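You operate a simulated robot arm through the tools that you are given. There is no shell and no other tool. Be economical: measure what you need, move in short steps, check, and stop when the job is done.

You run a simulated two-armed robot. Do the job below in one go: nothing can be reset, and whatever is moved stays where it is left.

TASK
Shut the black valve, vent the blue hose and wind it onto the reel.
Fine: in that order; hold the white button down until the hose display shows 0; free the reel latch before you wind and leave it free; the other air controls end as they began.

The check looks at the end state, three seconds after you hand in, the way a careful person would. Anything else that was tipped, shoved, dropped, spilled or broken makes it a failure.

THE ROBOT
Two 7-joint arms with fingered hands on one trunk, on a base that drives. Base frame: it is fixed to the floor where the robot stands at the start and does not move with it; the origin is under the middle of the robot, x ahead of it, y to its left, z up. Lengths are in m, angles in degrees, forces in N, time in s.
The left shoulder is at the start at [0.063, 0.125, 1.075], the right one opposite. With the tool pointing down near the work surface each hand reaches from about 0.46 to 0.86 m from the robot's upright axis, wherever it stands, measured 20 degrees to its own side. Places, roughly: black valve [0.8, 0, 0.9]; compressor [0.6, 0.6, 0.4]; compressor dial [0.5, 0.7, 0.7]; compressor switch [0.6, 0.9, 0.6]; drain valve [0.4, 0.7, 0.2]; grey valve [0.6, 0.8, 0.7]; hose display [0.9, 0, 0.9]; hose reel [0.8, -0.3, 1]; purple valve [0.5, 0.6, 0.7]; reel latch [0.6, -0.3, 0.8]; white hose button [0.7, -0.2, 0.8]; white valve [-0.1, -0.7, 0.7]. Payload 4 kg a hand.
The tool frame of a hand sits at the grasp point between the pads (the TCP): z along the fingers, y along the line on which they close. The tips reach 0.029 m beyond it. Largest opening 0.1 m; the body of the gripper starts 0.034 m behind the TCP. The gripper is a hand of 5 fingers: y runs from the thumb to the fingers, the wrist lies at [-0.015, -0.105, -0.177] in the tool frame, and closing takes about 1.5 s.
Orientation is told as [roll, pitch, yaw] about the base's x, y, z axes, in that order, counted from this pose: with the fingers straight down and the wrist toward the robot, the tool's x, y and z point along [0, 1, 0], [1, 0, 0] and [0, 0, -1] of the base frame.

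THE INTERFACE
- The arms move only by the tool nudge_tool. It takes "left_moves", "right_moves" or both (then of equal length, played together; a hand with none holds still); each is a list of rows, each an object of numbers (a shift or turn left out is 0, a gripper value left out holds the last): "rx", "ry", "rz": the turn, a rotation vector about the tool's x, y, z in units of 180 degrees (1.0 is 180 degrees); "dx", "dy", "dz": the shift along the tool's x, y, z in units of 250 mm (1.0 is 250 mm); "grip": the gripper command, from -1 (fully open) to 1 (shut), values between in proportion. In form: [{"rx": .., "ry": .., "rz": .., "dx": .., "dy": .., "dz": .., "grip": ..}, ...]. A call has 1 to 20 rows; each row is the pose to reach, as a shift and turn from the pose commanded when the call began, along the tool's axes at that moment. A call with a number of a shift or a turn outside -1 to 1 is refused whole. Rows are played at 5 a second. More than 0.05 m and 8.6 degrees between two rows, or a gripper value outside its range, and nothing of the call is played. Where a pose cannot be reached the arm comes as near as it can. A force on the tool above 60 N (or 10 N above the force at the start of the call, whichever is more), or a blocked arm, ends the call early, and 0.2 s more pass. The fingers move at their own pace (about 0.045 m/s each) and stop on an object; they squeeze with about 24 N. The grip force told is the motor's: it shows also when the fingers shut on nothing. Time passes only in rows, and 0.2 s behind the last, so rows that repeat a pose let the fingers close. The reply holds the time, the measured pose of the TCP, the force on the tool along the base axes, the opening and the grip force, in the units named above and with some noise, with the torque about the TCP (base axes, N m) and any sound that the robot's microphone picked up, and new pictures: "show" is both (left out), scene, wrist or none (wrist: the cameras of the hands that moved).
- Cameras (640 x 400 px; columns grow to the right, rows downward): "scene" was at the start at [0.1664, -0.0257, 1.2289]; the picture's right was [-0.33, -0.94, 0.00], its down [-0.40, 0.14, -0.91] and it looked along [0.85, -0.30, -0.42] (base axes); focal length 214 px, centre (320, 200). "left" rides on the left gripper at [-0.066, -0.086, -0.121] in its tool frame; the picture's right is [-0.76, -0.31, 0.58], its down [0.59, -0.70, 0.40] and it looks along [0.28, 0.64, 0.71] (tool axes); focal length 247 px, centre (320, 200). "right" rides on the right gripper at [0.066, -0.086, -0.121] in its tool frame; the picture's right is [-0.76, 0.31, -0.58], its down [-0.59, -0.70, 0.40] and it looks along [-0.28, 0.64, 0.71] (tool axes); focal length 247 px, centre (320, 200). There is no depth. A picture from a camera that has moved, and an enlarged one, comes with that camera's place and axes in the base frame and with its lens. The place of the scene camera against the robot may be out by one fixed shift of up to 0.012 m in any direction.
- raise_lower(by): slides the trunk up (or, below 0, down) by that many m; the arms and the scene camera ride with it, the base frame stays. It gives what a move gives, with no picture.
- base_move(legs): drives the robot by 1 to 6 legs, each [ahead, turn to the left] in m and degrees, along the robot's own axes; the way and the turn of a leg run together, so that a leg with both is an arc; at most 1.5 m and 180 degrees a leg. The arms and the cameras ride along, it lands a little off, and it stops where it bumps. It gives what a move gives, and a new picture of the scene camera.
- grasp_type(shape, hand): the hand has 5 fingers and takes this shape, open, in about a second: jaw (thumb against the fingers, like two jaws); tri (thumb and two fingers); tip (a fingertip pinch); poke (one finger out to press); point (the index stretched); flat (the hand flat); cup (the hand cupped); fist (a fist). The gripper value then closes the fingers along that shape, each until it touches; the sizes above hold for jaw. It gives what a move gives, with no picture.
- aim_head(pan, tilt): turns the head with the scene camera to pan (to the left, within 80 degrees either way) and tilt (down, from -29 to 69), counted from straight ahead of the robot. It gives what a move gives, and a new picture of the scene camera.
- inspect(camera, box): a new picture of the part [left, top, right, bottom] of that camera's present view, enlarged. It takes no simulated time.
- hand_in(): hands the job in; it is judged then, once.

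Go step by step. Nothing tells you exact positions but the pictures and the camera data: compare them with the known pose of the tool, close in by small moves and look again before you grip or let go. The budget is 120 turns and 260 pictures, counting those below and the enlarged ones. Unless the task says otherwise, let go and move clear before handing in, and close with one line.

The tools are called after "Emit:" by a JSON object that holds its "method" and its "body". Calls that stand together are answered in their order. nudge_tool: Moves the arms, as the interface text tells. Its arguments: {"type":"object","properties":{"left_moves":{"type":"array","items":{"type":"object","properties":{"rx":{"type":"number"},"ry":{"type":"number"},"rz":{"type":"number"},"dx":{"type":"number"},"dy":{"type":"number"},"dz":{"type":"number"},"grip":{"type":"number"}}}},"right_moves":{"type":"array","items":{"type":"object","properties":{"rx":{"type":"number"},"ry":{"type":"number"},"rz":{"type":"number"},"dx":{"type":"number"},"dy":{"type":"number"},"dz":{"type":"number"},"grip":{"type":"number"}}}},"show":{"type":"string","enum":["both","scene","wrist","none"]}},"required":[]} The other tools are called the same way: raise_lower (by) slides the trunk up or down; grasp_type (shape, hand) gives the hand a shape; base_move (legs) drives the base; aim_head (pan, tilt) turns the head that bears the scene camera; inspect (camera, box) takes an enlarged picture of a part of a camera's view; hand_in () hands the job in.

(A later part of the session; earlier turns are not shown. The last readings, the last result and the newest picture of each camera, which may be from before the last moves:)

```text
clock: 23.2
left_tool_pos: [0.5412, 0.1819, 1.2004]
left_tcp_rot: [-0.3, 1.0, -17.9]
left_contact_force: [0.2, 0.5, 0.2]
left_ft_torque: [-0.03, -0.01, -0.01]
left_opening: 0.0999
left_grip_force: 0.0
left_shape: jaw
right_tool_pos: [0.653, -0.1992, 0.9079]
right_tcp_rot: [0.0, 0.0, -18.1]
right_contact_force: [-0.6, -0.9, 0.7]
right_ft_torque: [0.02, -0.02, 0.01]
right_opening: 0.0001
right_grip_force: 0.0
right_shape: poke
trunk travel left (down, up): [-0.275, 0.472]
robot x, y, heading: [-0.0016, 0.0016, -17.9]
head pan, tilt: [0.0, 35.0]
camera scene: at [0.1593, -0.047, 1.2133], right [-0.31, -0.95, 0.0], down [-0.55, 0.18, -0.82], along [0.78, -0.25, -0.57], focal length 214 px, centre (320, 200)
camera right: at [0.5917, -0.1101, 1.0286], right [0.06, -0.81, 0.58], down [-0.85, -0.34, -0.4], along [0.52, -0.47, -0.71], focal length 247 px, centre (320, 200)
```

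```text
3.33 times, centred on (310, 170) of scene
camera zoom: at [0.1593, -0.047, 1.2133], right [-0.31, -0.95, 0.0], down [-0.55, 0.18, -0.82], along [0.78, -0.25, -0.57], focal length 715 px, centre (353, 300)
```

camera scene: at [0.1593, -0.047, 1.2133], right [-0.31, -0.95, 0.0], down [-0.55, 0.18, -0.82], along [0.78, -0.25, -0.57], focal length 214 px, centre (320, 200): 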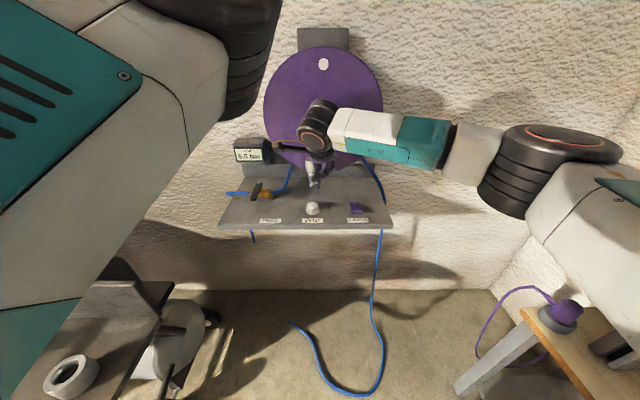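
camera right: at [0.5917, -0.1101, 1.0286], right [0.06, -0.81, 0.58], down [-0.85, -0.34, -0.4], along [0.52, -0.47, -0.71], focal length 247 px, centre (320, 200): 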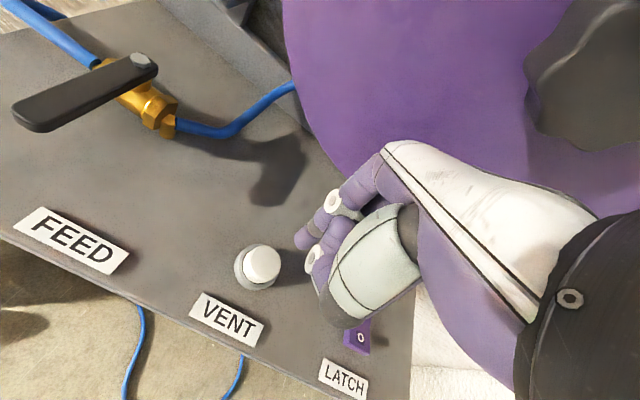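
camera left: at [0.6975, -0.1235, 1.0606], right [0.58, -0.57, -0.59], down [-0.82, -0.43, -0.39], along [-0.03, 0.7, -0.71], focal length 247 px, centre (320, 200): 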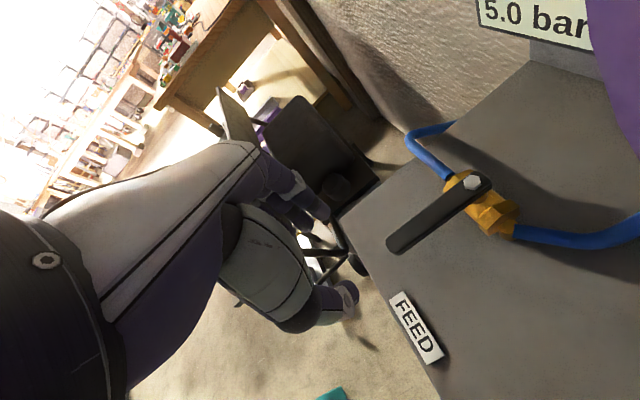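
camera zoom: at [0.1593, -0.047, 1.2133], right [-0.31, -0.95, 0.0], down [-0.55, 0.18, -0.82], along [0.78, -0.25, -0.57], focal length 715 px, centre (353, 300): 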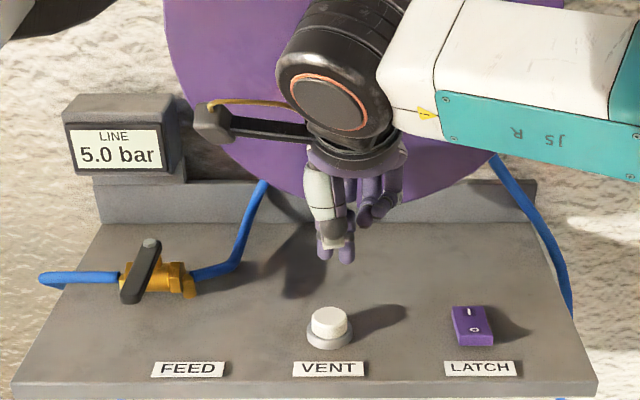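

The index fingertip is above the button within a few mm. I go down slowly to press.

Emit:
{"method": "nudge_tool", "body": {"right_moves": [{"dz": 0.08}, {"dz": 0.15}, {"dz": 0.19}, {"dz": 0.21}, {"dz": 0.23}], "show": "wrist"}}

Emit:
{"method": "inspect", "body": {"camera": "scene", "box": [250, 110, 370, 230]}}

```text
clock: 24.4
left_tool_pos: [0.5418, 0.1826, 1.2]
left_tcp_rot: [-0.3, 0.9, -18.0]
left_contact_force: [0.2, -0.5, -0.5]
left_ft_torque: [-0.01, -0.01, -0.04]
left_opening: 0.1001
left_grip_force: 0.1
left_shape: jaw
right_tool_pos: [0.6536, -0.1993, 0.8509]
right_tcp_rot: [0.0, -0.1, -18.1]
right_contact_force: [1.0, 0.1, 0.8]
right_ft_torque: [0.01, 0.02, 0.01]
right_opening: 0.0
right_grip_force: 0.0
right_shape: poke
trunk travel left (down, up): [-0.275, 0.472]
robot x, y, heading: [0.0002, 0.0045, -18.0]
head pan, tilt: [0.0, 35.0]
camera right: at [0.5924, -0.1109, 0.9719], right [0.06, -0.81, 0.58], down [-0.85, -0.34, -0.4], along [0.52, -0.47, -0.71], focal length 247 px, centre (320, 200)
```

right: 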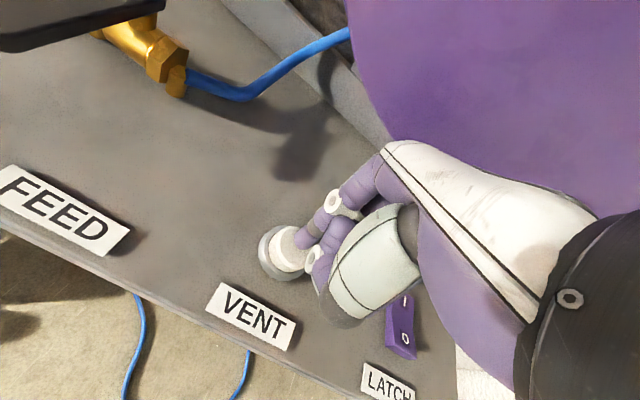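

```text
3.33 times, centred on (310, 170) of scene
camera zoom: at [0.1593, -0.0469, 1.2133], right [-0.31, -0.95, 0.0], down [-0.55, 0.18, -0.82], along [0.78, -0.25, -0.57], focal length 715 px, centre (353, 300)
```

zoom: 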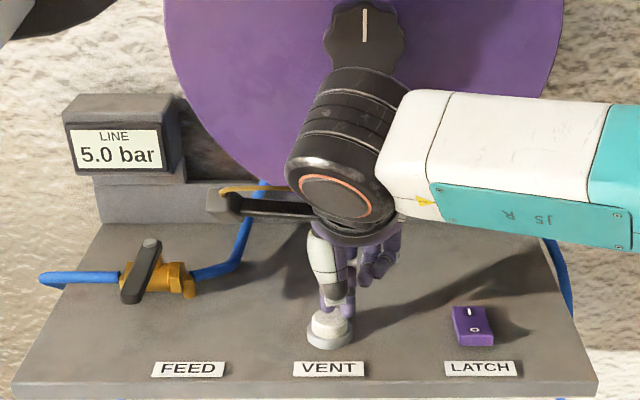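

The finger seems slightly behind the button from the scene view. I raise a bit, pull 1.3 cm toward the robot and recheck.

Emit:
{"method": "nudge_tool", "body": {"right_moves": [{"dz": -0.08}, {"dz": -0.08, "dy": -0.052}, {"dz": -0.08, "dy": -0.052}], "show": "none"}}

Emit:
{"method": "inspect", "body": {"camera": "scene", "box": [290, 160, 350, 220]}}

Emit:
{"method": "inspect", "body": {"camera": "right", "box": [230, 180, 370, 320]}}

```text
clock: 25.2
left_tool_pos: [0.5411, 0.1838, 1.1989]
left_tcp_rot: [-0.3, 0.9, -18.0]
left_contact_force: [0.3, 0.7, 0.6]
left_ft_torque: [0.0, 0.0, 0.03]
left_opening: 0.1
left_grip_force: 0.0
left_shape: jaw
right_tool_pos: [0.6413, -0.1949, 0.8708]
right_tcp_rot: [0.0, 0.0, -18.0]
right_contact_force: [-0.5, 0.0, 0.3]
right_ft_torque: [0.0, -0.06, 0.01]
right_opening: 0.0001
right_grip_force: 0.0
right_shape: poke
trunk travel left (down, up): [-0.275, 0.472]
robot x, y, heading: [-0.0001, -0.0009, -18.1]
head pan, tilt: [0.0, 35.0]
```

```text
6.67 times, centred on (320, 190) of scene
camera zoom: at [0.1594, -0.0469, 1.2133], right [-0.31, -0.95, 0.0], down [-0.55, 0.18, -0.82], along [0.78, -0.25, -0.57], focal length 1430 px, centre (320, 267)
```

zoom: 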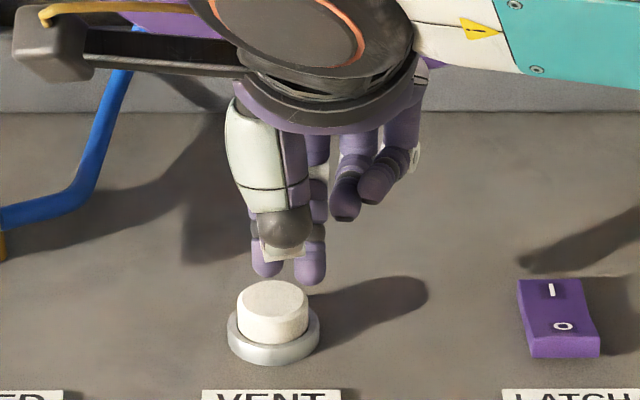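

```text
2.86 times, centred on (300, 250) of right
camera zoom: at [0.5795, -0.1071, 0.9906], right [0.06, -0.81, 0.58], down [-0.85, -0.34, -0.4], along [0.52, -0.47, -0.71], focal length 706 px, centre (377, 57)
```

zoom: 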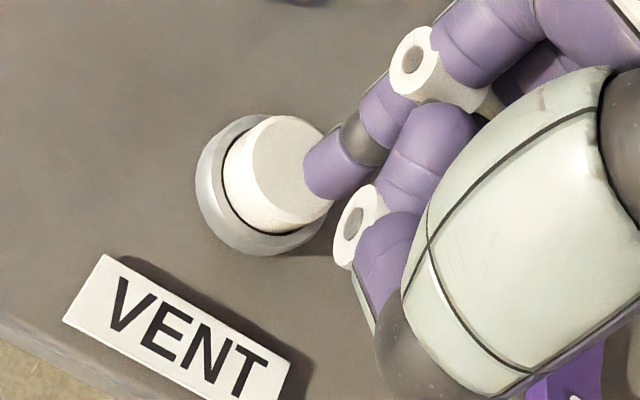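

Triangulated, the index tip is only about 2 mm below the TCP, so I probably hadn't reached the button. I correct 6 mm forward and press down until I feel force.

Emit:
{"method": "nudge_tool", "body": {"right_moves": [{"dy": 0.024, "dz": 0.04}, {"dy": 0.024, "dz": 0.08}, {"dy": 0.024, "dz": 0.1}, {"dy": 0.024, "dz": 0.12}, {"dy": 0.024, "dz": 0.14}], "show": "none"}}

Emit:
{"method": "inspect", "body": {"camera": "scene", "box": [290, 160, 350, 220]}}

Emit:
{"method": "inspect", "body": {"camera": "right", "box": [230, 180, 370, 320]}}

```text
clock: 26.4
left_tool_pos: [0.5405, 0.1824, 1.202]
left_tcp_rot: [-0.1, 0.9, -17.9]
left_contact_force: [0.0, 0.0, 1.0]
left_ft_torque: [0.01, 0.0, 0.01]
left_opening: 0.0997
left_grip_force: 0.0
left_shape: jaw
right_tool_pos: [0.6466, -0.1983, 0.8397]
right_tcp_rot: [0.1, -0.4, -18.1]
right_contact_force: [-4.0, -5.6, 17.4]
right_ft_torque: [-0.14, 0.02, -0.03]
right_opening: 0.0
right_grip_force: 0.1
right_shape: poke
trunk travel left (down, up): [-0.275, 0.472]
robot x, y, heading: [-0.0023, 0.0044, -18.1]
head pan, tilt: [0.0, 35.0]
heard: click
```

```text
6.67 times, centred on (320, 190) of scene
camera zoom: at [0.1575, -0.047, 1.2139], right [-0.31, -0.95, 0.0], down [-0.54, 0.18, -0.82], along [0.78, -0.25, -0.57], focal length 1430 px, centre (320, 267)
```

zoom: 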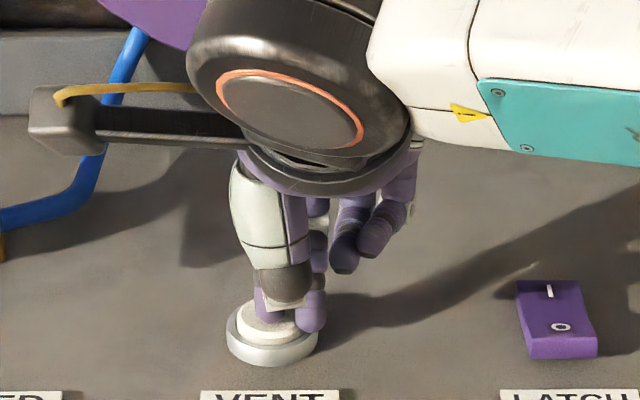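

```text
2.86 times, centred on (300, 250) of right
camera zoom: at [0.5848, -0.1096, 0.9605], right [0.05, -0.81, 0.58], down [-0.85, -0.34, -0.4], along [0.53, -0.47, -0.71], focal length 706 px, centre (377, 57)
```

zoom: 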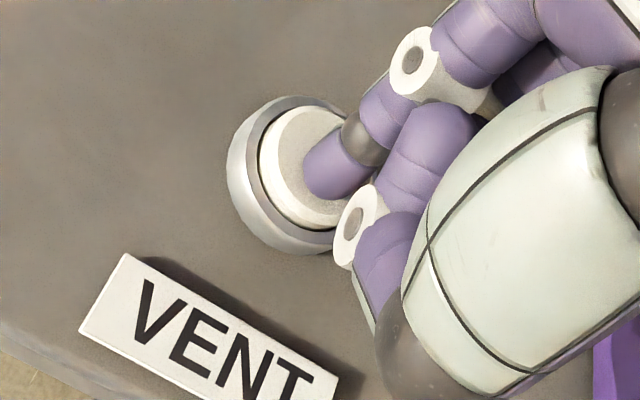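

The button is pressed (click, 17 N). I hold and watch the display.

Emit:
{"method": "nudge_tool", "body": {"right_moves": [{"dz": 0}, {"dz": 0}, {"dz": 0}, {"dz": 0}, {"dz": 0}, {"dz": 0}, {"dz": 0}, {"dz": 0}, {"dz": 0}, {"dz": 0}], "show": "none"}}

Emit:
{"method": "inspect", "body": {"camera": "scene", "box": [220, 130, 340, 210]}}

```text
clock: 28.6
left_tool_pos: [0.54, 0.1833, 1.2003]
left_tcp_rot: [-0.1, 0.8, -18.0]
left_contact_force: [0.1, -0.3, -0.7]
left_ft_torque: [0.0, 0.0, 0.0]
left_opening: 0.1
left_grip_force: 0.0
left_shape: jaw
right_tool_pos: [0.6447, -0.1967, 0.8399]
right_tcp_rot: [0.0, -0.3, -17.9]
right_contact_force: [-0.6, -10.4, 24.2]
right_ft_torque: [-0.18, -0.22, -0.07]
right_opening: 0.0001
right_grip_force: 0.0
right_shape: poke
trunk travel left (down, up): [-0.275, 0.472]
robot x, y, heading: [-0.0006, 0.001, -18.1]
head pan, tilt: [0.0, 35.0]
```

```text
5.00 times, centred on (280, 170) of scene
camera zoom: at [0.1571, -0.0473, 1.2137], right [-0.31, -0.95, 0.0], down [-0.54, 0.18, -0.82], along [0.78, -0.25, -0.57], focal length 1072 px, centre (520, 350)
```

zoom: 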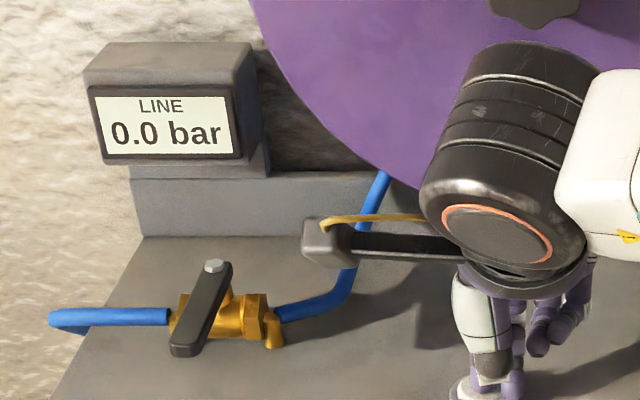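

The display reads 0.0. I hold a moment longer, then lift off and inspect the display and latch.

Emit:
{"method": "nudge_tool", "body": {"right_moves": [{"dz": 0}, {"dz": 0}, {"dz": -0.1}, {"dz": -0.2}, {"dz": -0.3}], "show": "none"}}

Emit:
{"method": "inspect", "body": {"camera": "scene", "box": [220, 130, 340, 210]}}

Emit:
{"method": "inspect", "body": {"camera": "scene", "box": [330, 190, 380, 222]}}

Emit:
{"method": "inspect", "body": {"camera": "right", "box": [160, 150, 480, 390]}}

```text
clock: 29.8
left_tool_pos: [0.5422, 0.1822, 1.1997]
left_tcp_rot: [-0.2, 0.9, -18.0]
left_contact_force: [1.1, -0.2, 0.6]
left_ft_torque: [-0.01, -0.03, 0.01]
left_opening: 0.0997
left_grip_force: 0.1
left_shape: jaw
right_tool_pos: [0.6458, -0.1968, 0.9106]
right_tcp_rot: [0.0, 0.1, -18.0]
right_contact_force: [-0.6, 0.2, 0.2]
right_ft_torque: [-0.02, -0.02, 0.0]
right_opening: 0.0001
right_grip_force: 0.1
right_shape: poke
trunk travel left (down, up): [-0.275, 0.472]
robot x, y, heading: [-0.0007, 0.0008, -18.1]
head pan, tilt: [0.0, 35.0]
```

```text
5.00 times, centred on (280, 170) of scene
camera zoom: at [0.159, -0.0468, 1.2133], right [-0.31, -0.95, 0.0], down [-0.55, 0.18, -0.82], along [0.78, -0.25, -0.57], focal length 1072 px, centre (520, 350)
```

zoom: 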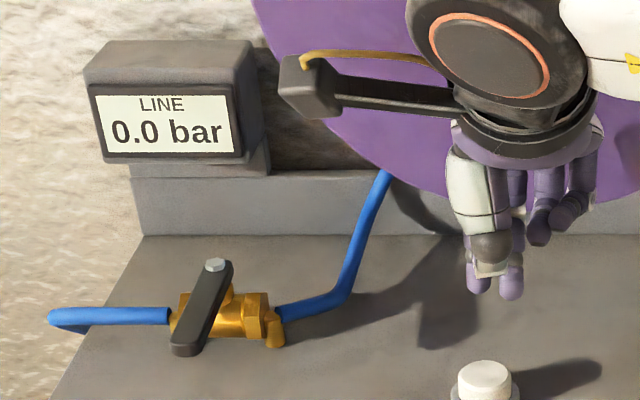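

```text
12.50 times, centred on (355, 206) of scene
camera zoom: at [0.159, -0.0468, 1.2133], right [-0.31, -0.95, 0.0], down [-0.55, 0.18, -0.82], along [0.78, -0.25, -0.57], focal length 2681 px, centre (-118, 125)
```

zoom: 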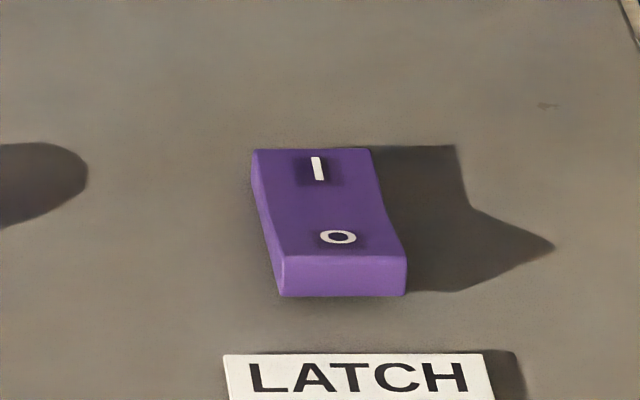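

```text
1.67 times, centred on (320, 270) of right
camera zoom: at [0.5849, -0.1085, 1.0307], right [0.06, -0.82, 0.58], down [-0.85, -0.34, -0.4], along [0.52, -0.47, -0.71], focal length 412 px, centre (320, 83)
```

zoom: 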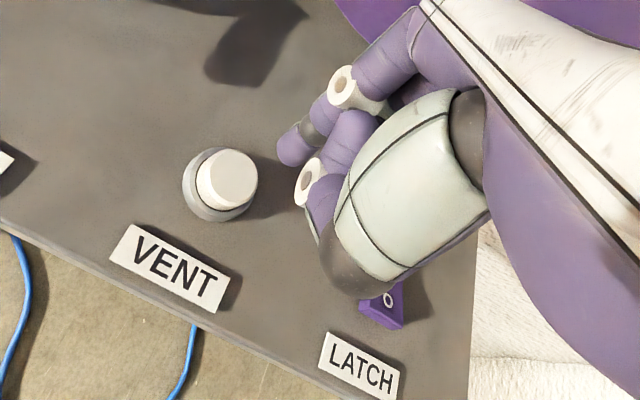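

0.0 bar held after release. The rocker has O raised (near side), I pressed, so the latch is on; I'll press O at about [0.605,-0.303,0.828].

Emit:
{"method": "nudge_tool", "body": {"right_moves": [{"dx": -0.16}, {"dx": -0.33}, {"dx": -0.493, "dy": 0.017}, {"dx": -0.493, "dy": 0.017, "dz": 0.1}, {"dx": -0.493, "dy": 0.017, "dz": 0.18}, {"dx": -0.493, "dy": 0.017, "dz": 0.18}], "show": "none"}}

Emit:
{"method": "inspect", "body": {"camera": "scene", "box": [320, 160, 390, 220]}}

Emit:
{"method": "inspect", "body": {"camera": "right", "box": [200, 150, 400, 330]}}

```text
clock: 31.2
left_tool_pos: [0.5426, 0.1826, 1.201]
left_tcp_rot: [-0.2, 0.9, -17.9]
left_contact_force: [-0.6, -0.1, 0.1]
left_ft_torque: [0.01, -0.01, 0.03]
left_opening: 0.0999
left_grip_force: 0.0
left_shape: jaw
right_tool_pos: [0.61, -0.3149, 0.8649]
right_tcp_rot: [0.0, -0.1, -17.9]
right_contact_force: [0.3, -0.8, 1.0]
right_ft_torque: [0.02, -0.01, -0.04]
right_opening: 0.0001
right_grip_force: 0.1
right_shape: poke
trunk travel left (down, up): [-0.275, 0.472]
robot x, y, heading: [0.0013, 0.0021, -18.3]
head pan, tilt: [0.0, 35.0]
```

```text
6.67 times, centred on (355, 190) of scene
camera zoom: at [0.1592, -0.047, 1.2133], right [-0.31, -0.95, 0.0], down [-0.55, 0.18, -0.82], along [0.78, -0.25, -0.57], focal length 1430 px, centre (87, 267)
```

zoom: 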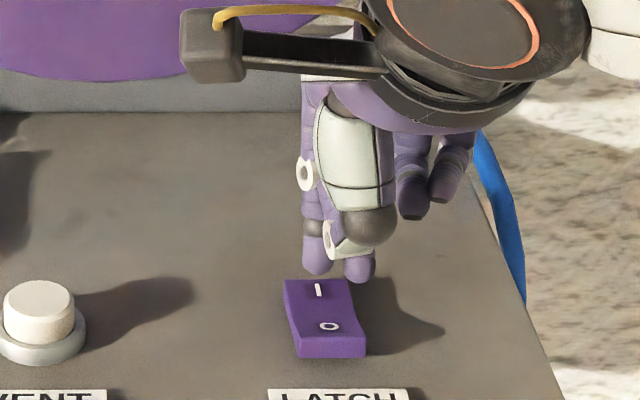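

```text
2.22 times, centred on (300, 240) of right
camera zoom: at [0.5489, -0.2278, 0.9858], right [0.06, -0.81, 0.58], down [-0.85, -0.34, -0.4], along [0.52, -0.47, -0.71], focal length 549 px, centre (364, 111)
```

zoom: 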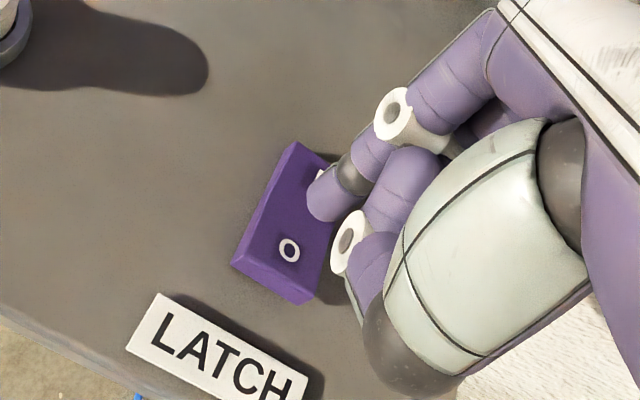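

Alignment looks right; I press down slowly onto O.

Emit:
{"method": "nudge_tool", "body": {"right_moves": [{"dy": -0.014, "dz": 0.06}, {"dy": -0.014, "dz": 0.1}, {"dy": -0.014, "dz": 0.13}, {"dy": -0.014, "dz": 0.145}, {"dy": -0.014, "dz": 0.16}, {"dy": -0.014, "dz": 0.175}], "show": "none"}}

Emit:
{"method": "inspect", "body": {"camera": "scene", "box": [320, 160, 390, 220]}}

```text
clock: 32.7
left_tool_pos: [0.5415, 0.1819, 1.1992]
left_tcp_rot: [-0.1, 1.0, -18.1]
left_contact_force: [0.7, -0.1, -0.3]
left_ft_torque: [-0.01, 0.02, 0.02]
left_opening: 0.0996
left_grip_force: 0.1
left_shape: jaw
right_tool_pos: [0.6155, -0.3133, 0.8398]
right_tcp_rot: [0.7, -1.9, -18.0]
right_contact_force: [-5.1, 2.2, 27.6]
right_ft_torque: [-0.26, 0.4, -0.09]
right_opening: 0.0
right_grip_force: 0.0
right_shape: poke
trunk travel left (down, up): [-0.275, 0.472]
robot x, y, heading: [-0.004, 0.0006, -18.0]
head pan, tilt: [0.0, 35.0]
stopped in row 6 (right hand): the force on the tool passed its limit at 61 N (the readings are from after the stop); the commanded pose is now the measured one
```

```text
6.67 times, centred on (355, 190) of scene
camera zoom: at [0.1582, -0.0461, 1.2129], right [-0.31, -0.95, 0.0], down [-0.54, 0.18, -0.82], along [0.78, -0.26, -0.57], focal length 1430 px, centre (87, 267)
```

zoom: 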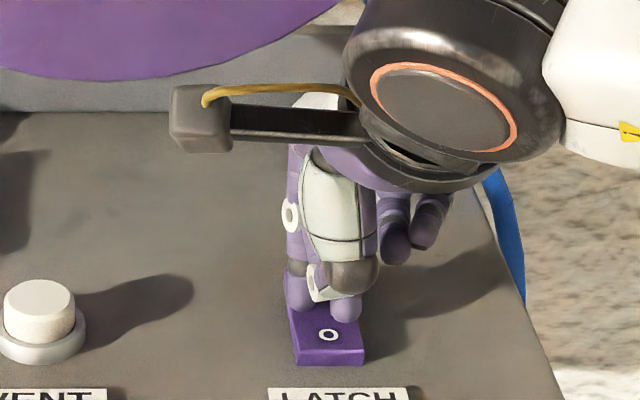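

The fingertips landed on the far (I) half. I lift, move 2 cm toward the robot and press again.

Emit:
{"method": "nudge_tool", "body": {"right_moves": [{"dz": -0.1}, {"dz": -0.1, "dy": -0.08}, {"dz": -0.04, "dy": -0.085}, {"dz": 0.0, "dy": -0.085}, {"dz": 0.02, "dy": -0.085}, {"dz": 0.035, "dy": -0.085}], "show": "none"}}

Emit:
{"method": "inspect", "body": {"camera": "scene", "box": [320, 160, 390, 220]}}

```text
clock: 34.1
left_tool_pos: [0.5381, 0.1836, 1.2022]
left_tcp_rot: [-0.3, 0.7, -18.0]
left_contact_force: [0.1, -0.1, 0.3]
left_ft_torque: [-0.02, -0.01, 0.0]
left_opening: 0.0996
left_grip_force: 0.0
left_shape: jaw
right_tool_pos: [0.5955, -0.3049, 0.8346]
right_tcp_rot: [0.7, -2.1, -18.2]
right_contact_force: [-9.9, 0.1, 44.2]
right_ft_torque: [-0.1, 0.18, -0.06]
right_opening: 0.0003
right_grip_force: 0.1
right_shape: poke
trunk travel left (down, up): [-0.275, 0.472]
robot x, y, heading: [0.0016, -0.003, -17.9]
head pan, tilt: [0.0, 35.0]
```

```text
6.67 times, centred on (355, 190) of scene
camera zoom: at [0.1545, -0.0453, 1.2146], right [-0.31, -0.95, 0.0], down [-0.54, 0.18, -0.82], along [0.78, -0.26, -0.57], focal length 1430 px, centre (87, 267)
```

zoom: 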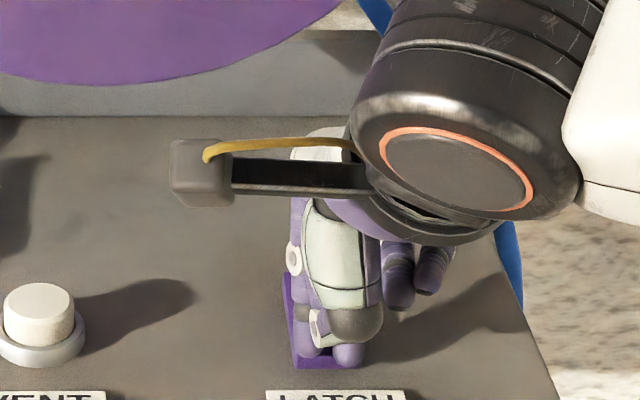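

I'm pressing on the O end at 44 N with no click reported. I lift and look at the rocker.

Emit:
{"method": "nudge_tool", "body": {"right_moves": [{"dz": -0.1}, {"dz": -0.25}, {"dz": -0.4, "dx": -0.1}, {"dz": -0.5, "dx": -0.25}], "show": "none"}}

Emit:
{"method": "inspect", "body": {"camera": "scene", "box": [330, 190, 380, 222]}}

Emit:
{"method": "inspect", "body": {"camera": "right", "box": [100, 150, 420, 390]}}

```text
clock: 35.1
left_tool_pos: [0.5421, 0.1821, 1.2004]
left_tcp_rot: [-0.1, 0.9, -18.0]
left_contact_force: [0.4, -0.6, 1.0]
left_ft_torque: [-0.04, 0.02, 0.01]
left_opening: 0.1
left_grip_force: 0.2
left_shape: jaw
right_tool_pos: [0.5715, -0.3701, 0.9471]
right_tcp_rot: [0.4, -1.1, -18.1]
right_contact_force: [0.7, -0.3, -0.4]
right_ft_torque: [0.03, 0.03, 0.03]
right_opening: 0.0
right_grip_force: 0.1
right_shape: poke
trunk travel left (down, up): [-0.275, 0.472]
robot x, y, heading: [-0.0009, 0.0003, -18.2]
head pan, tilt: [0.0, 35.0]
```

```text
12.50 times, centred on (355, 206) of scene
camera zoom: at [0.1588, -0.0473, 1.2133], right [-0.31, -0.95, 0.0], down [-0.55, 0.18, -0.82], along [0.78, -0.25, -0.57], focal length 2681 px, centre (-118, 125)
```

zoom: 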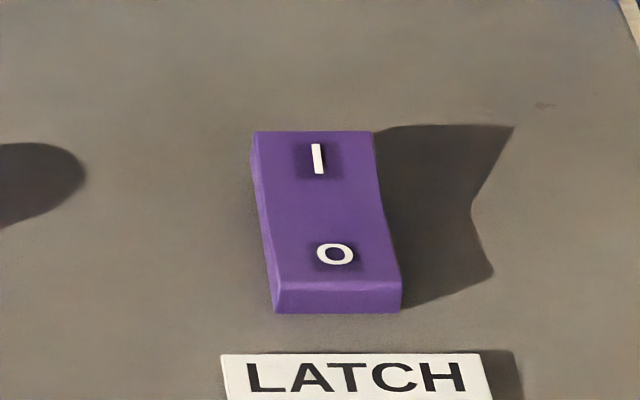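

```text
1.67 times, centred on (260, 270) of right
camera zoom: at [0.5087, -0.2821, 1.0672], right [0.05, -0.82, 0.58], down [-0.84, -0.34, -0.42], along [0.54, -0.47, -0.7], focal length 412 px, centre (420, 83)
```

zoom: 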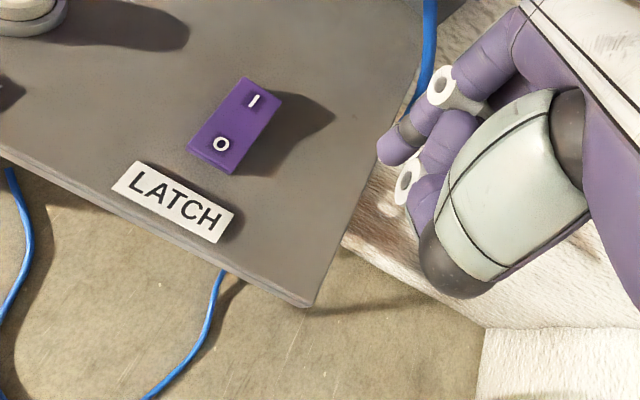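

The latch rocker flipped: O is now down (free). Next I shape the right hand as jaws, and turn it so the fingers point forward, in front of the reel knob.

Emit:
{"method": "grasp_type", "body": {"shape": "jaw", "hand": "right"}}

Emit:
{"method": "nudge_tool", "body": {"right_moves": [{"dz": -0.05, "dy": -0.05}, {"dz": -0.12, "dy": -0.1, "rx": -0.045}, {"dz": -0.2, "dy": -0.15, "rx": -0.09}, {"dz": -0.28, "dy": -0.2, "rx": -0.135}, {"dz": -0.36, "dy": -0.23, "dx": 0.05, "rx": -0.18}, {"dz": -0.43, "dy": -0.23, "dx": 0.11, "rx": -0.225}, {"dz": -0.49, "dy": -0.23, "dx": 0.17, "rx": -0.27}, {"dz": -0.49, "dy": -0.23, "dx": 0.23, "rx": -0.315}, {"dz": -0.49, "dy": -0.23, "dx": 0.29, "rx": -0.36}, {"dz": -0.49, "dy": -0.23, "dx": 0.35, "rx": -0.405}, {"dz": -0.49, "dy": -0.23, "dx": 0.41, "rx": -0.45}, {"dz": -0.49, "dy": -0.23, "dx": 0.46, "rx": -0.495}, {"dz": -0.49, "dy": -0.23, "dx": 0.46, "rx": -0.495}]}}

```text
clock: 36.0
left_tool_pos: [0.5426, 0.1829, 1.2011]
left_tcp_rot: [-0.2, 1.1, -18.0]
left_contact_force: [0.2, 0.1, 0.1]
left_ft_torque: [0.0, 0.02, 0.01]
left_opening: 0.0998
left_grip_force: 0.0
left_shape: jaw
right_tool_pos: [0.573, -0.37, 0.9468]
right_tcp_rot: [0.4, -1.2, -18.1]
right_contact_force: [0.7, -0.8, 0.4]
right_ft_torque: [0.0, -0.01, 0.03]
right_opening: 0.0998
right_grip_force: 0.1
right_shape: jaw
trunk travel left (down, up): [-0.275, 0.472]
robot x, y, heading: [0.0, 0.0026, -18.5]
head pan, tilt: [0.0, 35.0]
```

```text
clock: 38.8
left_tool_pos: [0.5425, 0.189, 1.1983]
left_tcp_rot: [-0.5, 0.9, -18.0]
left_contact_force: [-0.1, 1.9, 0.2]
left_ft_torque: [-0.11, -0.02, -0.03]
left_opening: 0.1001
left_grip_force: 0.1
left_shape: jaw
right_tool_pos: [0.5456, -0.14, 1.1316]
right_tcp_rot: [123.0, -89.5, -141.3]
right_contact_force: [-0.5, 0.7, 0.0]
right_ft_torque: [-0.02, 0.0, -0.08]
right_opening: 0.1001
right_grip_force: 0.1
right_shape: jaw
right hand out of reach, approached as far as the arm can: row 7, 8, 9, 10, 11, 12, 13
trunk travel left (down, up): [-0.275, 0.472]
robot x, y, heading: [-0.0003, 0.0035, -18.4]
head pan, tilt: [0.0, 35.0]
camera scene: at [0.1598, -0.0417, 1.2133], right [-0.31, -0.95, 0.0], down [-0.55, 0.17, -0.82], along [0.78, -0.26, -0.57], focal length 214 px, centre (320, 200)
camera right: at [0.451, -0.0407, 1.0449], right [-0.79, -0.54, 0.3], down [0.2, -0.68, -0.71], along [0.58, -0.5, 0.64], focal length 247 px, centre (320, 200)
```

scene: 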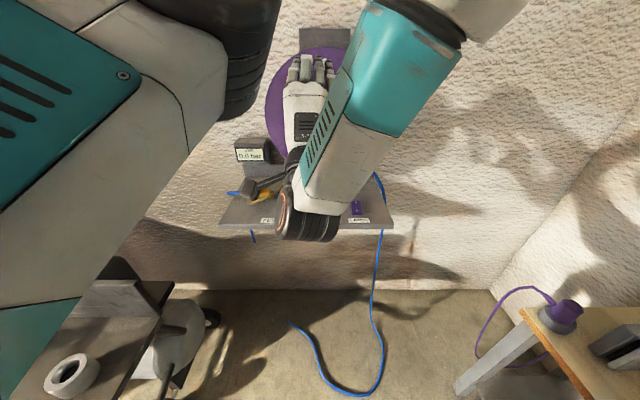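
right: 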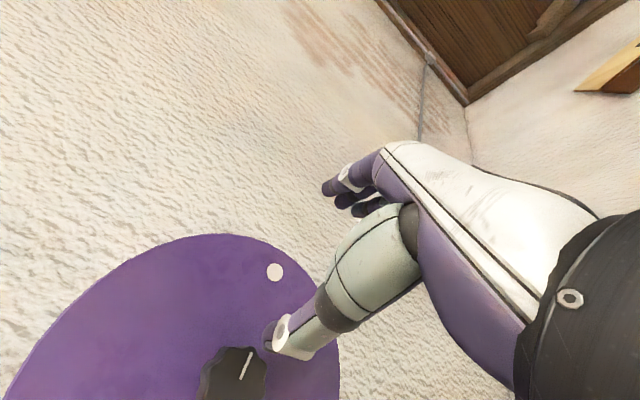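

Orientation is right (fingers forward, thumb below) but the arm is cramped that way. I roll the hand 90° so the wrist is to the right, which should be more comfortable, at a point in front of the knob.

Emit:
{"method": "nudge_tool", "body": {"right_moves": [{"rz": -0.045, "dx": -0.06}, {"rz": -0.09, "dx": -0.12}, {"rz": -0.135, "dx": -0.16, "dy": -0.04}, {"rz": -0.18, "dx": -0.2, "dy": -0.08}, {"rz": -0.225, "dx": -0.24, "dy": -0.12}, {"rz": -0.27, "dx": -0.28, "dy": -0.16}, {"rz": -0.315, "dx": -0.32, "dy": -0.2}, {"rz": -0.36, "dx": -0.34, "dy": -0.24}, {"rz": -0.405, "dx": -0.34, "dy": -0.25}, {"rz": -0.45, "dx": -0.34, "dy": -0.25}, {"rz": -0.495, "dx": -0.34, "dy": -0.25}, {"rz": -0.5, "dx": -0.34, "dy": -0.25}]}}

```text
clock: 39.6
left_tool_pos: [0.5425, 0.1823, 1.2008]
left_tcp_rot: [-0.2, 1.0, -18.1]
left_contact_force: [0.3, -0.5, -0.4]
left_ft_torque: [0.01, 0.03, 0.01]
left_opening: 0.1003
left_grip_force: 0.1
left_shape: jaw
right_tool_pos: [0.5095, -0.1682, 1.1626]
right_tcp_rot: [-79.1, -78.1, 55.3]
right_contact_force: [0.6, -0.4, 0.7]
right_ft_torque: [0.02, -0.01, 0.04]
right_opening: 0.0999
right_grip_force: 0.1
right_shape: jaw
right hand out of reach, approached as far as the arm can: row 1, 2, 3
trunk travel left (down, up): [-0.275, 0.472]
robot x, y, heading: [-0.0027, 0.0012, -18.1]
head pan, tilt: [0.0, 35.0]
stopped in row 3 (right hand): the arm was blocked; the commanded pose is now the measured one
camera scene: at [0.1574, -0.0645, 1.2346], right [-0.49, -0.87, 0.0], down [-0.32, 0.18, -0.93], along [0.81, -0.45, -0.37], focal length 214 px, centre (320, 200)
camera right: at [0.4148, -0.0757, 1.0699], right [-0.79, -0.39, 0.48], down [0.05, -0.81, -0.58], along [0.62, -0.44, 0.66], focal length 247 px, centre (320, 200)
```

scene: 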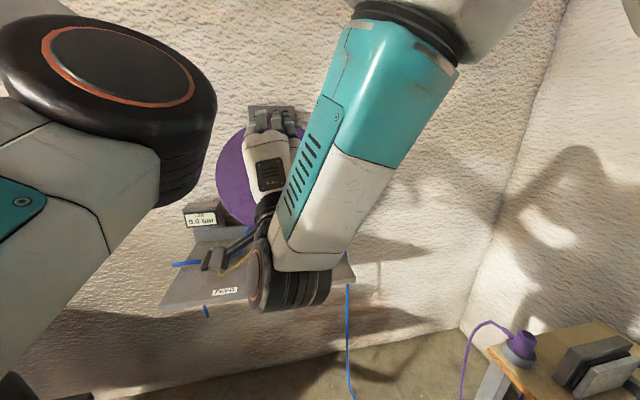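
right: 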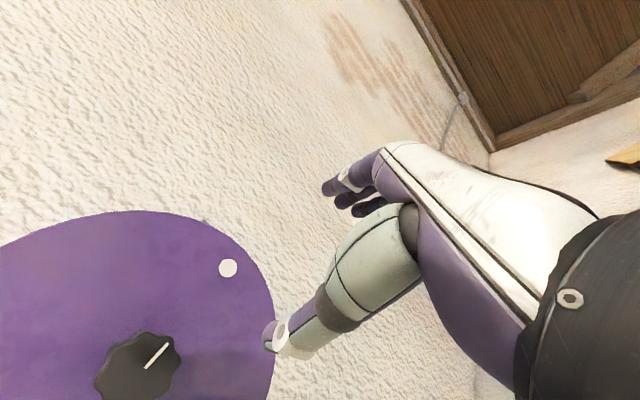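

The right arm is folded against the head. I ease the hand forward and down away from it first.

Emit:
{"method": "nudge_tool", "body": {"right_moves": [{"dz": 0.08, "dx": -0.04}, {"dz": 0.16, "dy": -0.06, "dx": -0.08}, {"dz": 0.24, "dy": -0.12, "dx": -0.12}, {"dz": 0.24, "dy": -0.12, "dx": -0.12}]}}

```text
clock: 40.6
left_tool_pos: [0.5425, 0.1827, 1.2012]
left_tcp_rot: [-0.2, 1.0, -18.2]
left_contact_force: [-0.7, 0.3, -0.1]
left_ft_torque: [-0.01, -0.01, 0.0]
left_opening: 0.0999
left_grip_force: 0.1
left_shape: jaw
right_tool_pos: [0.5246, -0.1646, 1.1622]
right_tcp_rot: [-78.1, -78.3, 54.1]
right_contact_force: [-0.1, 0.4, 0.8]
right_ft_torque: [0.01, 0.01, -0.01]
right_opening: 0.1
right_grip_force: 0.1
right_shape: jaw
right hand out of reach, approached as far as the arm can: row 1, 2, 3, 4
trunk travel left (down, up): [-0.275, 0.472]
robot x, y, heading: [-0.0019, 0.0045, -18.2]
head pan, tilt: [0.0, 35.0]
camera scene: at [0.1577, -0.0621, 1.2315], right [-0.46, -0.89, 0.0], down [-0.35, 0.18, -0.92], along [0.81, -0.42, -0.4], focal length 214 px, centre (320, 200)
camera right: at [0.4306, -0.0715, 1.0695], right [-0.79, -0.39, 0.47], down [0.05, -0.81, -0.59], along [0.61, -0.44, 0.65], focal length 247 px, centre (320, 200)
```

scene: 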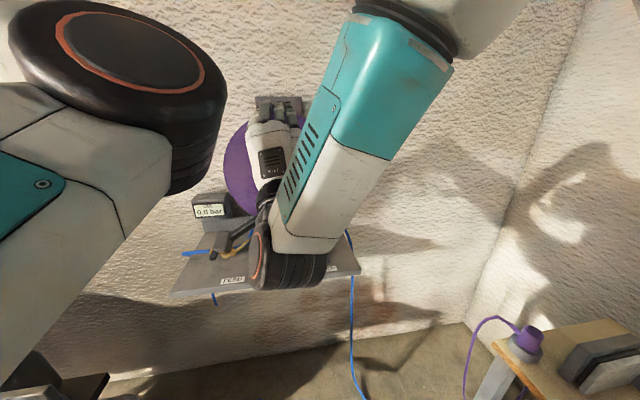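
right: 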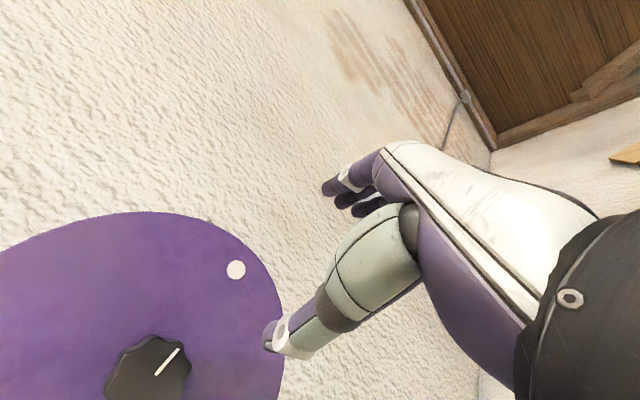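

The arm is in a poor fold; I unwind it back to fingers-down, shifted to the right.

Emit:
{"method": "nudge_tool", "body": {"right_moves": [{"rx": 0.045, "dx": -0.06, "dz": 0.02}, {"rx": 0.09, "dx": -0.12, "dz": 0.04}, {"rx": 0.135, "dx": -0.18, "dz": 0.06}, {"rx": 0.18, "dx": -0.24, "dz": 0.08}, {"rx": 0.225, "dx": -0.3, "dz": 0.1}, {"rx": 0.27, "dx": -0.36, "dz": 0.12}, {"rx": 0.315, "dx": -0.42, "dz": 0.14}, {"rx": 0.36, "dx": -0.48, "dz": 0.15}, {"rx": 0.405, "dx": -0.54, "dz": 0.15}, {"rx": 0.45, "dx": -0.6, "dz": 0.15}, {"rx": 0.495, "dx": -0.65, "dz": 0.15}, {"rx": 0.495, "dx": -0.65, "dz": 0.15}]}}

```text
clock: 43.2
left_tool_pos: [0.542, 0.1816, 1.1994]
left_tcp_rot: [-0.2, 0.9, -18.1]
left_contact_force: [0.3, -0.1, -0.5]
left_ft_torque: [0.01, 0.02, -0.01]
left_opening: 0.1001
left_grip_force: 0.0
left_shape: jaw
right_tool_pos: [0.4939, -0.3232, 1.1961]
right_tcp_rot: [-11.8, 0.9, -23.6]
right_contact_force: [0.0, -0.5, 0.4]
right_ft_torque: [0.02, -0.02, 0.02]
right_opening: 0.1
right_grip_force: 0.0
right_shape: jaw
trunk travel left (down, up): [-0.275, 0.472]
robot x, y, heading: [0.0014, -0.0026, -18.1]
head pan, tilt: [0.0, 35.0]
camera scene: at [0.1591, -0.047, 1.2134], right [-0.31, -0.95, 0.0], down [-0.55, 0.18, -0.82], along [0.78, -0.25, -0.57], focal length 214 px, centre (320, 200)
camera right: at [0.4521, -0.2089, 1.3017], right [0.04, -0.7, 0.71], down [-0.91, -0.32, -0.26], along [0.41, -0.64, -0.65], focal length 247 px, centre (320, 200)
```

scene: 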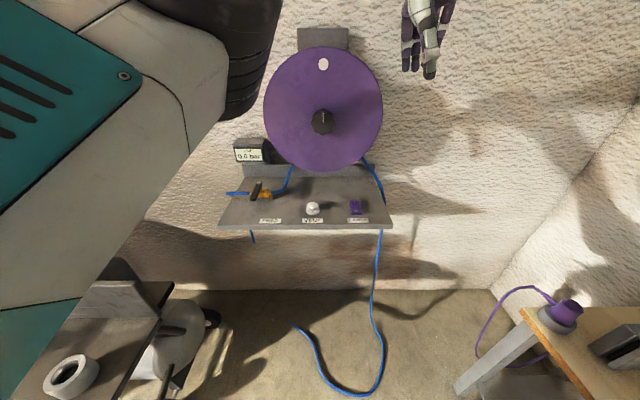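
right: 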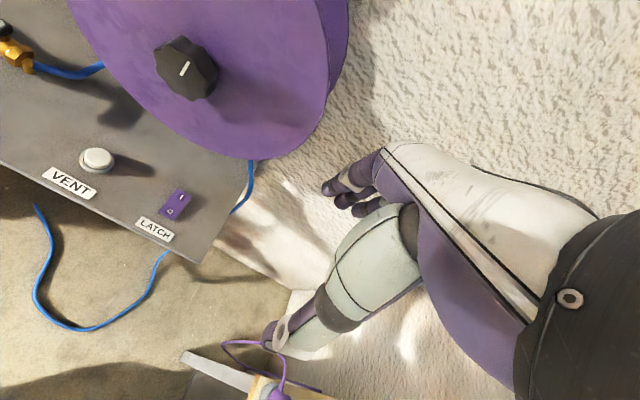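

Unfolded again. I take enlarged views of the knob and hose exit, then back the base 0.15 m for elbow room.

Emit:
{"method": "inspect", "body": {"camera": "right", "box": [60, 0, 360, 220]}}

Emit:
{"method": "inspect", "body": {"camera": "scene", "box": [255, 40, 395, 180]}}

Emit:
{"method": "base_move", "body": {"legs": [[-0.15, 0]]}}

```text
1.82 times, centred on (210, 110) of right
camera zoom: at [0.4521, -0.2089, 1.3017], right [0.04, -0.7, 0.71], down [-0.91, -0.32, -0.26], along [0.41, -0.64, -0.65], focal length 449 px, centre (520, 364)
```

zoom: 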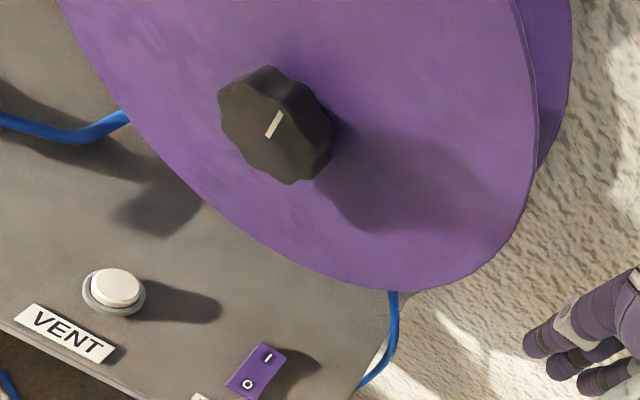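

```text
2.86 times, centred on (325, 110) of scene
camera zoom: at [0.1591, -0.047, 1.2134], right [-0.31, -0.95, 0.0], down [-0.55, 0.18, -0.82], along [0.78, -0.25, -0.57], focal length 613 px, centre (306, 457)
```

zoom: 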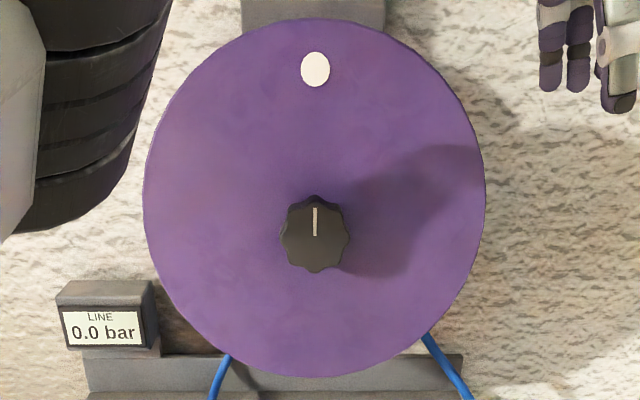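

```text
clock: 44.6
left_tool_pos: [0.3981, 0.2303, 1.1997]
left_tcp_rot: [-0.2, 0.9, -17.9]
left_contact_force: [0.2, -0.5, -1.0]
left_ft_torque: [0.01, 0.0, 0.02]
left_opening: 0.0999
left_grip_force: 0.1
left_shape: jaw
right_tool_pos: [0.3492, -0.2757, 1.1953]
right_tcp_rot: [-11.8, 0.8, -23.4]
right_contact_force: [0.1, -0.2, 0.4]
right_ft_torque: [0.01, 0.0, 0.0]
right_opening: 0.0999
right_grip_force: 0.1
right_shape: jaw
trunk travel left (down, up): [-0.275, 0.472]
robot x, y, heading: [-0.1441, 0.0483, -18.1]
head pan, tilt: [0.0, 35.0]
camera scene: at [0.0149, 0.0004, 1.2133], right [-0.31, -0.95, 0.0], down [-0.55, 0.18, -0.82], along [0.78, -0.25, -0.57], focal length 214 px, centre (320, 200)
```

scene: 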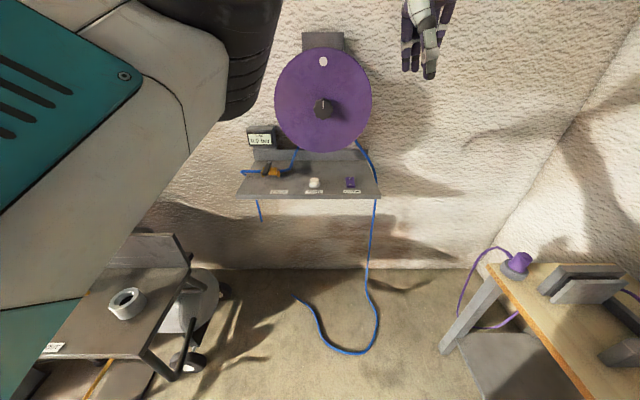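

The knob's front is at about [0.666,-0.224,1.071], roughly 3 cm deep. I rotate the right hand to fingers-forward with the wrist to the right, ending short of the knob.

Emit:
{"method": "nudge_tool", "body": {"right_moves": [{"rx": -0.025, "ry": -0.025, "rz": -0.025, "dx": 0.02, "dy": 0.06}, {"rx": -0.05, "ry": -0.05, "rz": -0.05, "dx": 0.04, "dy": 0.12}, {"rx": -0.075, "ry": -0.075, "rz": -0.075, "dx": 0.08, "dy": 0.18, "dz": 0.03}, {"rx": -0.1, "ry": -0.1, "rz": -0.1, "dx": 0.12, "dy": 0.24, "dz": 0.07}, {"rx": -0.125, "ry": -0.125, "rz": -0.125, "dx": 0.16, "dy": 0.3, "dz": 0.1}, {"rx": -0.15, "ry": -0.15, "rz": -0.15, "dx": 0.2, "dy": 0.35, "dz": 0.14}, {"rx": -0.175, "ry": -0.175, "rz": -0.175, "dx": 0.24, "dy": 0.4, "dz": 0.18}, {"rx": -0.2, "ry": -0.2, "rz": -0.2, "dx": 0.28, "dy": 0.45, "dz": 0.22}, {"rx": -0.225, "ry": -0.225, "rz": -0.225, "dx": 0.32, "dy": 0.5, "dz": 0.26}, {"rx": -0.25, "ry": -0.25, "rz": -0.25, "dx": 0.36, "dy": 0.53, "dz": 0.3}, {"rx": -0.275, "ry": -0.275, "rz": -0.275, "dx": 0.4, "dy": 0.56, "dz": 0.34}, {"rx": -0.3, "ry": -0.3, "rz": -0.3, "dx": 0.45, "dy": 0.58, "dz": 0.38}, {"rx": -0.325, "ry": -0.325, "rz": -0.325, "dx": 0.5, "dy": 0.6, "dz": 0.42}, {"rx": -0.35, "ry": -0.35, "rz": -0.35, "dx": 0.55, "dy": 0.6, "dz": 0.46}, {"rx": -0.385, "ry": -0.385, "rz": -0.385, "dx": 0.59, "dy": 0.6, "dz": 0.5}]}}

```text
refused: row 15 steps farther than a row can; nothing moved
```

Emit:
{"method": "nudge_tool", "body": {"right_moves": [{"rx": -0.025, "ry": -0.025, "rz": -0.025, "dx": 0.02, "dy": 0.06}, {"rx": -0.05, "ry": -0.05, "rz": -0.05, "dx": 0.04, "dy": 0.12}, {"rx": -0.075, "ry": -0.075, "rz": -0.075, "dx": 0.08, "dy": 0.18, "dz": 0.03}, {"rx": -0.1, "ry": -0.1, "rz": -0.1, "dx": 0.12, "dy": 0.24, "dz": 0.07}, {"rx": -0.125, "ry": -0.125, "rz": -0.125, "dx": 0.16, "dy": 0.3, "dz": 0.1}, {"rx": -0.15, "ry": -0.15, "rz": -0.15, "dx": 0.2, "dy": 0.35, "dz": 0.14}, {"rx": -0.175, "ry": -0.175, "rz": -0.175, "dx": 0.24, "dy": 0.4, "dz": 0.18}, {"rx": -0.2, "ry": -0.2, "rz": -0.2, "dx": 0.28, "dy": 0.45, "dz": 0.22}, {"rx": -0.225, "ry": -0.225, "rz": -0.225, "dx": 0.32, "dy": 0.5, "dz": 0.26}, {"rx": -0.25, "ry": -0.25, "rz": -0.25, "dx": 0.36, "dy": 0.53, "dz": 0.3}, {"rx": -0.275, "ry": -0.275, "rz": -0.275, "dx": 0.4, "dy": 0.56, "dz": 0.34}, {"rx": -0.3, "ry": -0.3, "rz": -0.3, "dx": 0.45, "dy": 0.58, "dz": 0.38}, {"rx": -0.325, "ry": -0.325, "rz": -0.325, "dx": 0.5, "dy": 0.6, "dz": 0.42}, {"rx": -0.35, "ry": -0.35, "rz": -0.35, "dx": 0.55, "dy": 0.6, "dz": 0.46}, {"rx": -0.37, "ry": -0.37, "rz": -0.37, "dx": 0.57, "dy": 0.6, "dz": 0.48}, {"rx": -0.385, "ry": -0.385, "rz": -0.385, "dx": 0.59, "dy": 0.6, "dz": 0.5}]}}

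```text
clock: 48.0
left_tool_pos: [0.3991, 0.2341, 1.198]
left_tcp_rot: [-0.4, 1.0, -17.9]
left_contact_force: [-0.3, 1.1, -0.2]
left_ft_torque: [-0.08, 0.03, 0.0]
left_opening: 0.0998
left_grip_force: 0.0
left_shape: jaw
right_tool_pos: [0.5317, -0.2652, 1.1042]
right_tcp_rot: [-85.1, 12.1, 65.5]
right_contact_force: [-0.1, 2.0, 0.2]
right_ft_torque: [0.02, 0.05, -0.09]
right_opening: 0.1
right_grip_force: 0.1
right_shape: jaw
right hand out of reach, approached as far as the arm can: row 14, 15, 16
trunk travel left (down, up): [-0.275, 0.472]
robot x, y, heading: [-0.1416, 0.0457, -18.1]
head pan, tilt: [0.0, 35.0]
camera scene: at [0.0168, 0.0039, 1.2132], right [-0.31, -0.95, 0.0], down [-0.55, 0.17, -0.82], along [0.78, -0.25, -0.57], focal length 214 px, centre (320, 200)
camera right: at [0.3773, -0.3003, 1.068], right [-0.27, 0.64, 0.72], down [0.17, -0.71, 0.69], along [0.95, 0.31, 0.08], focal length 247 px, centre (320, 200)
```

scene: 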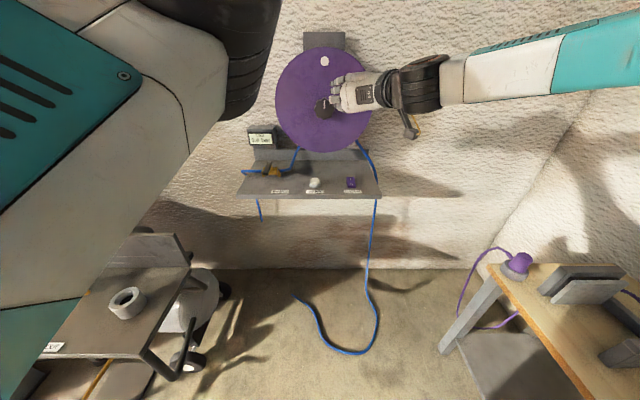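
right: 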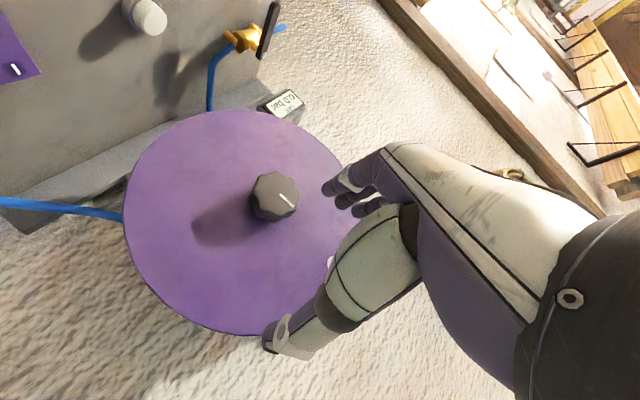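

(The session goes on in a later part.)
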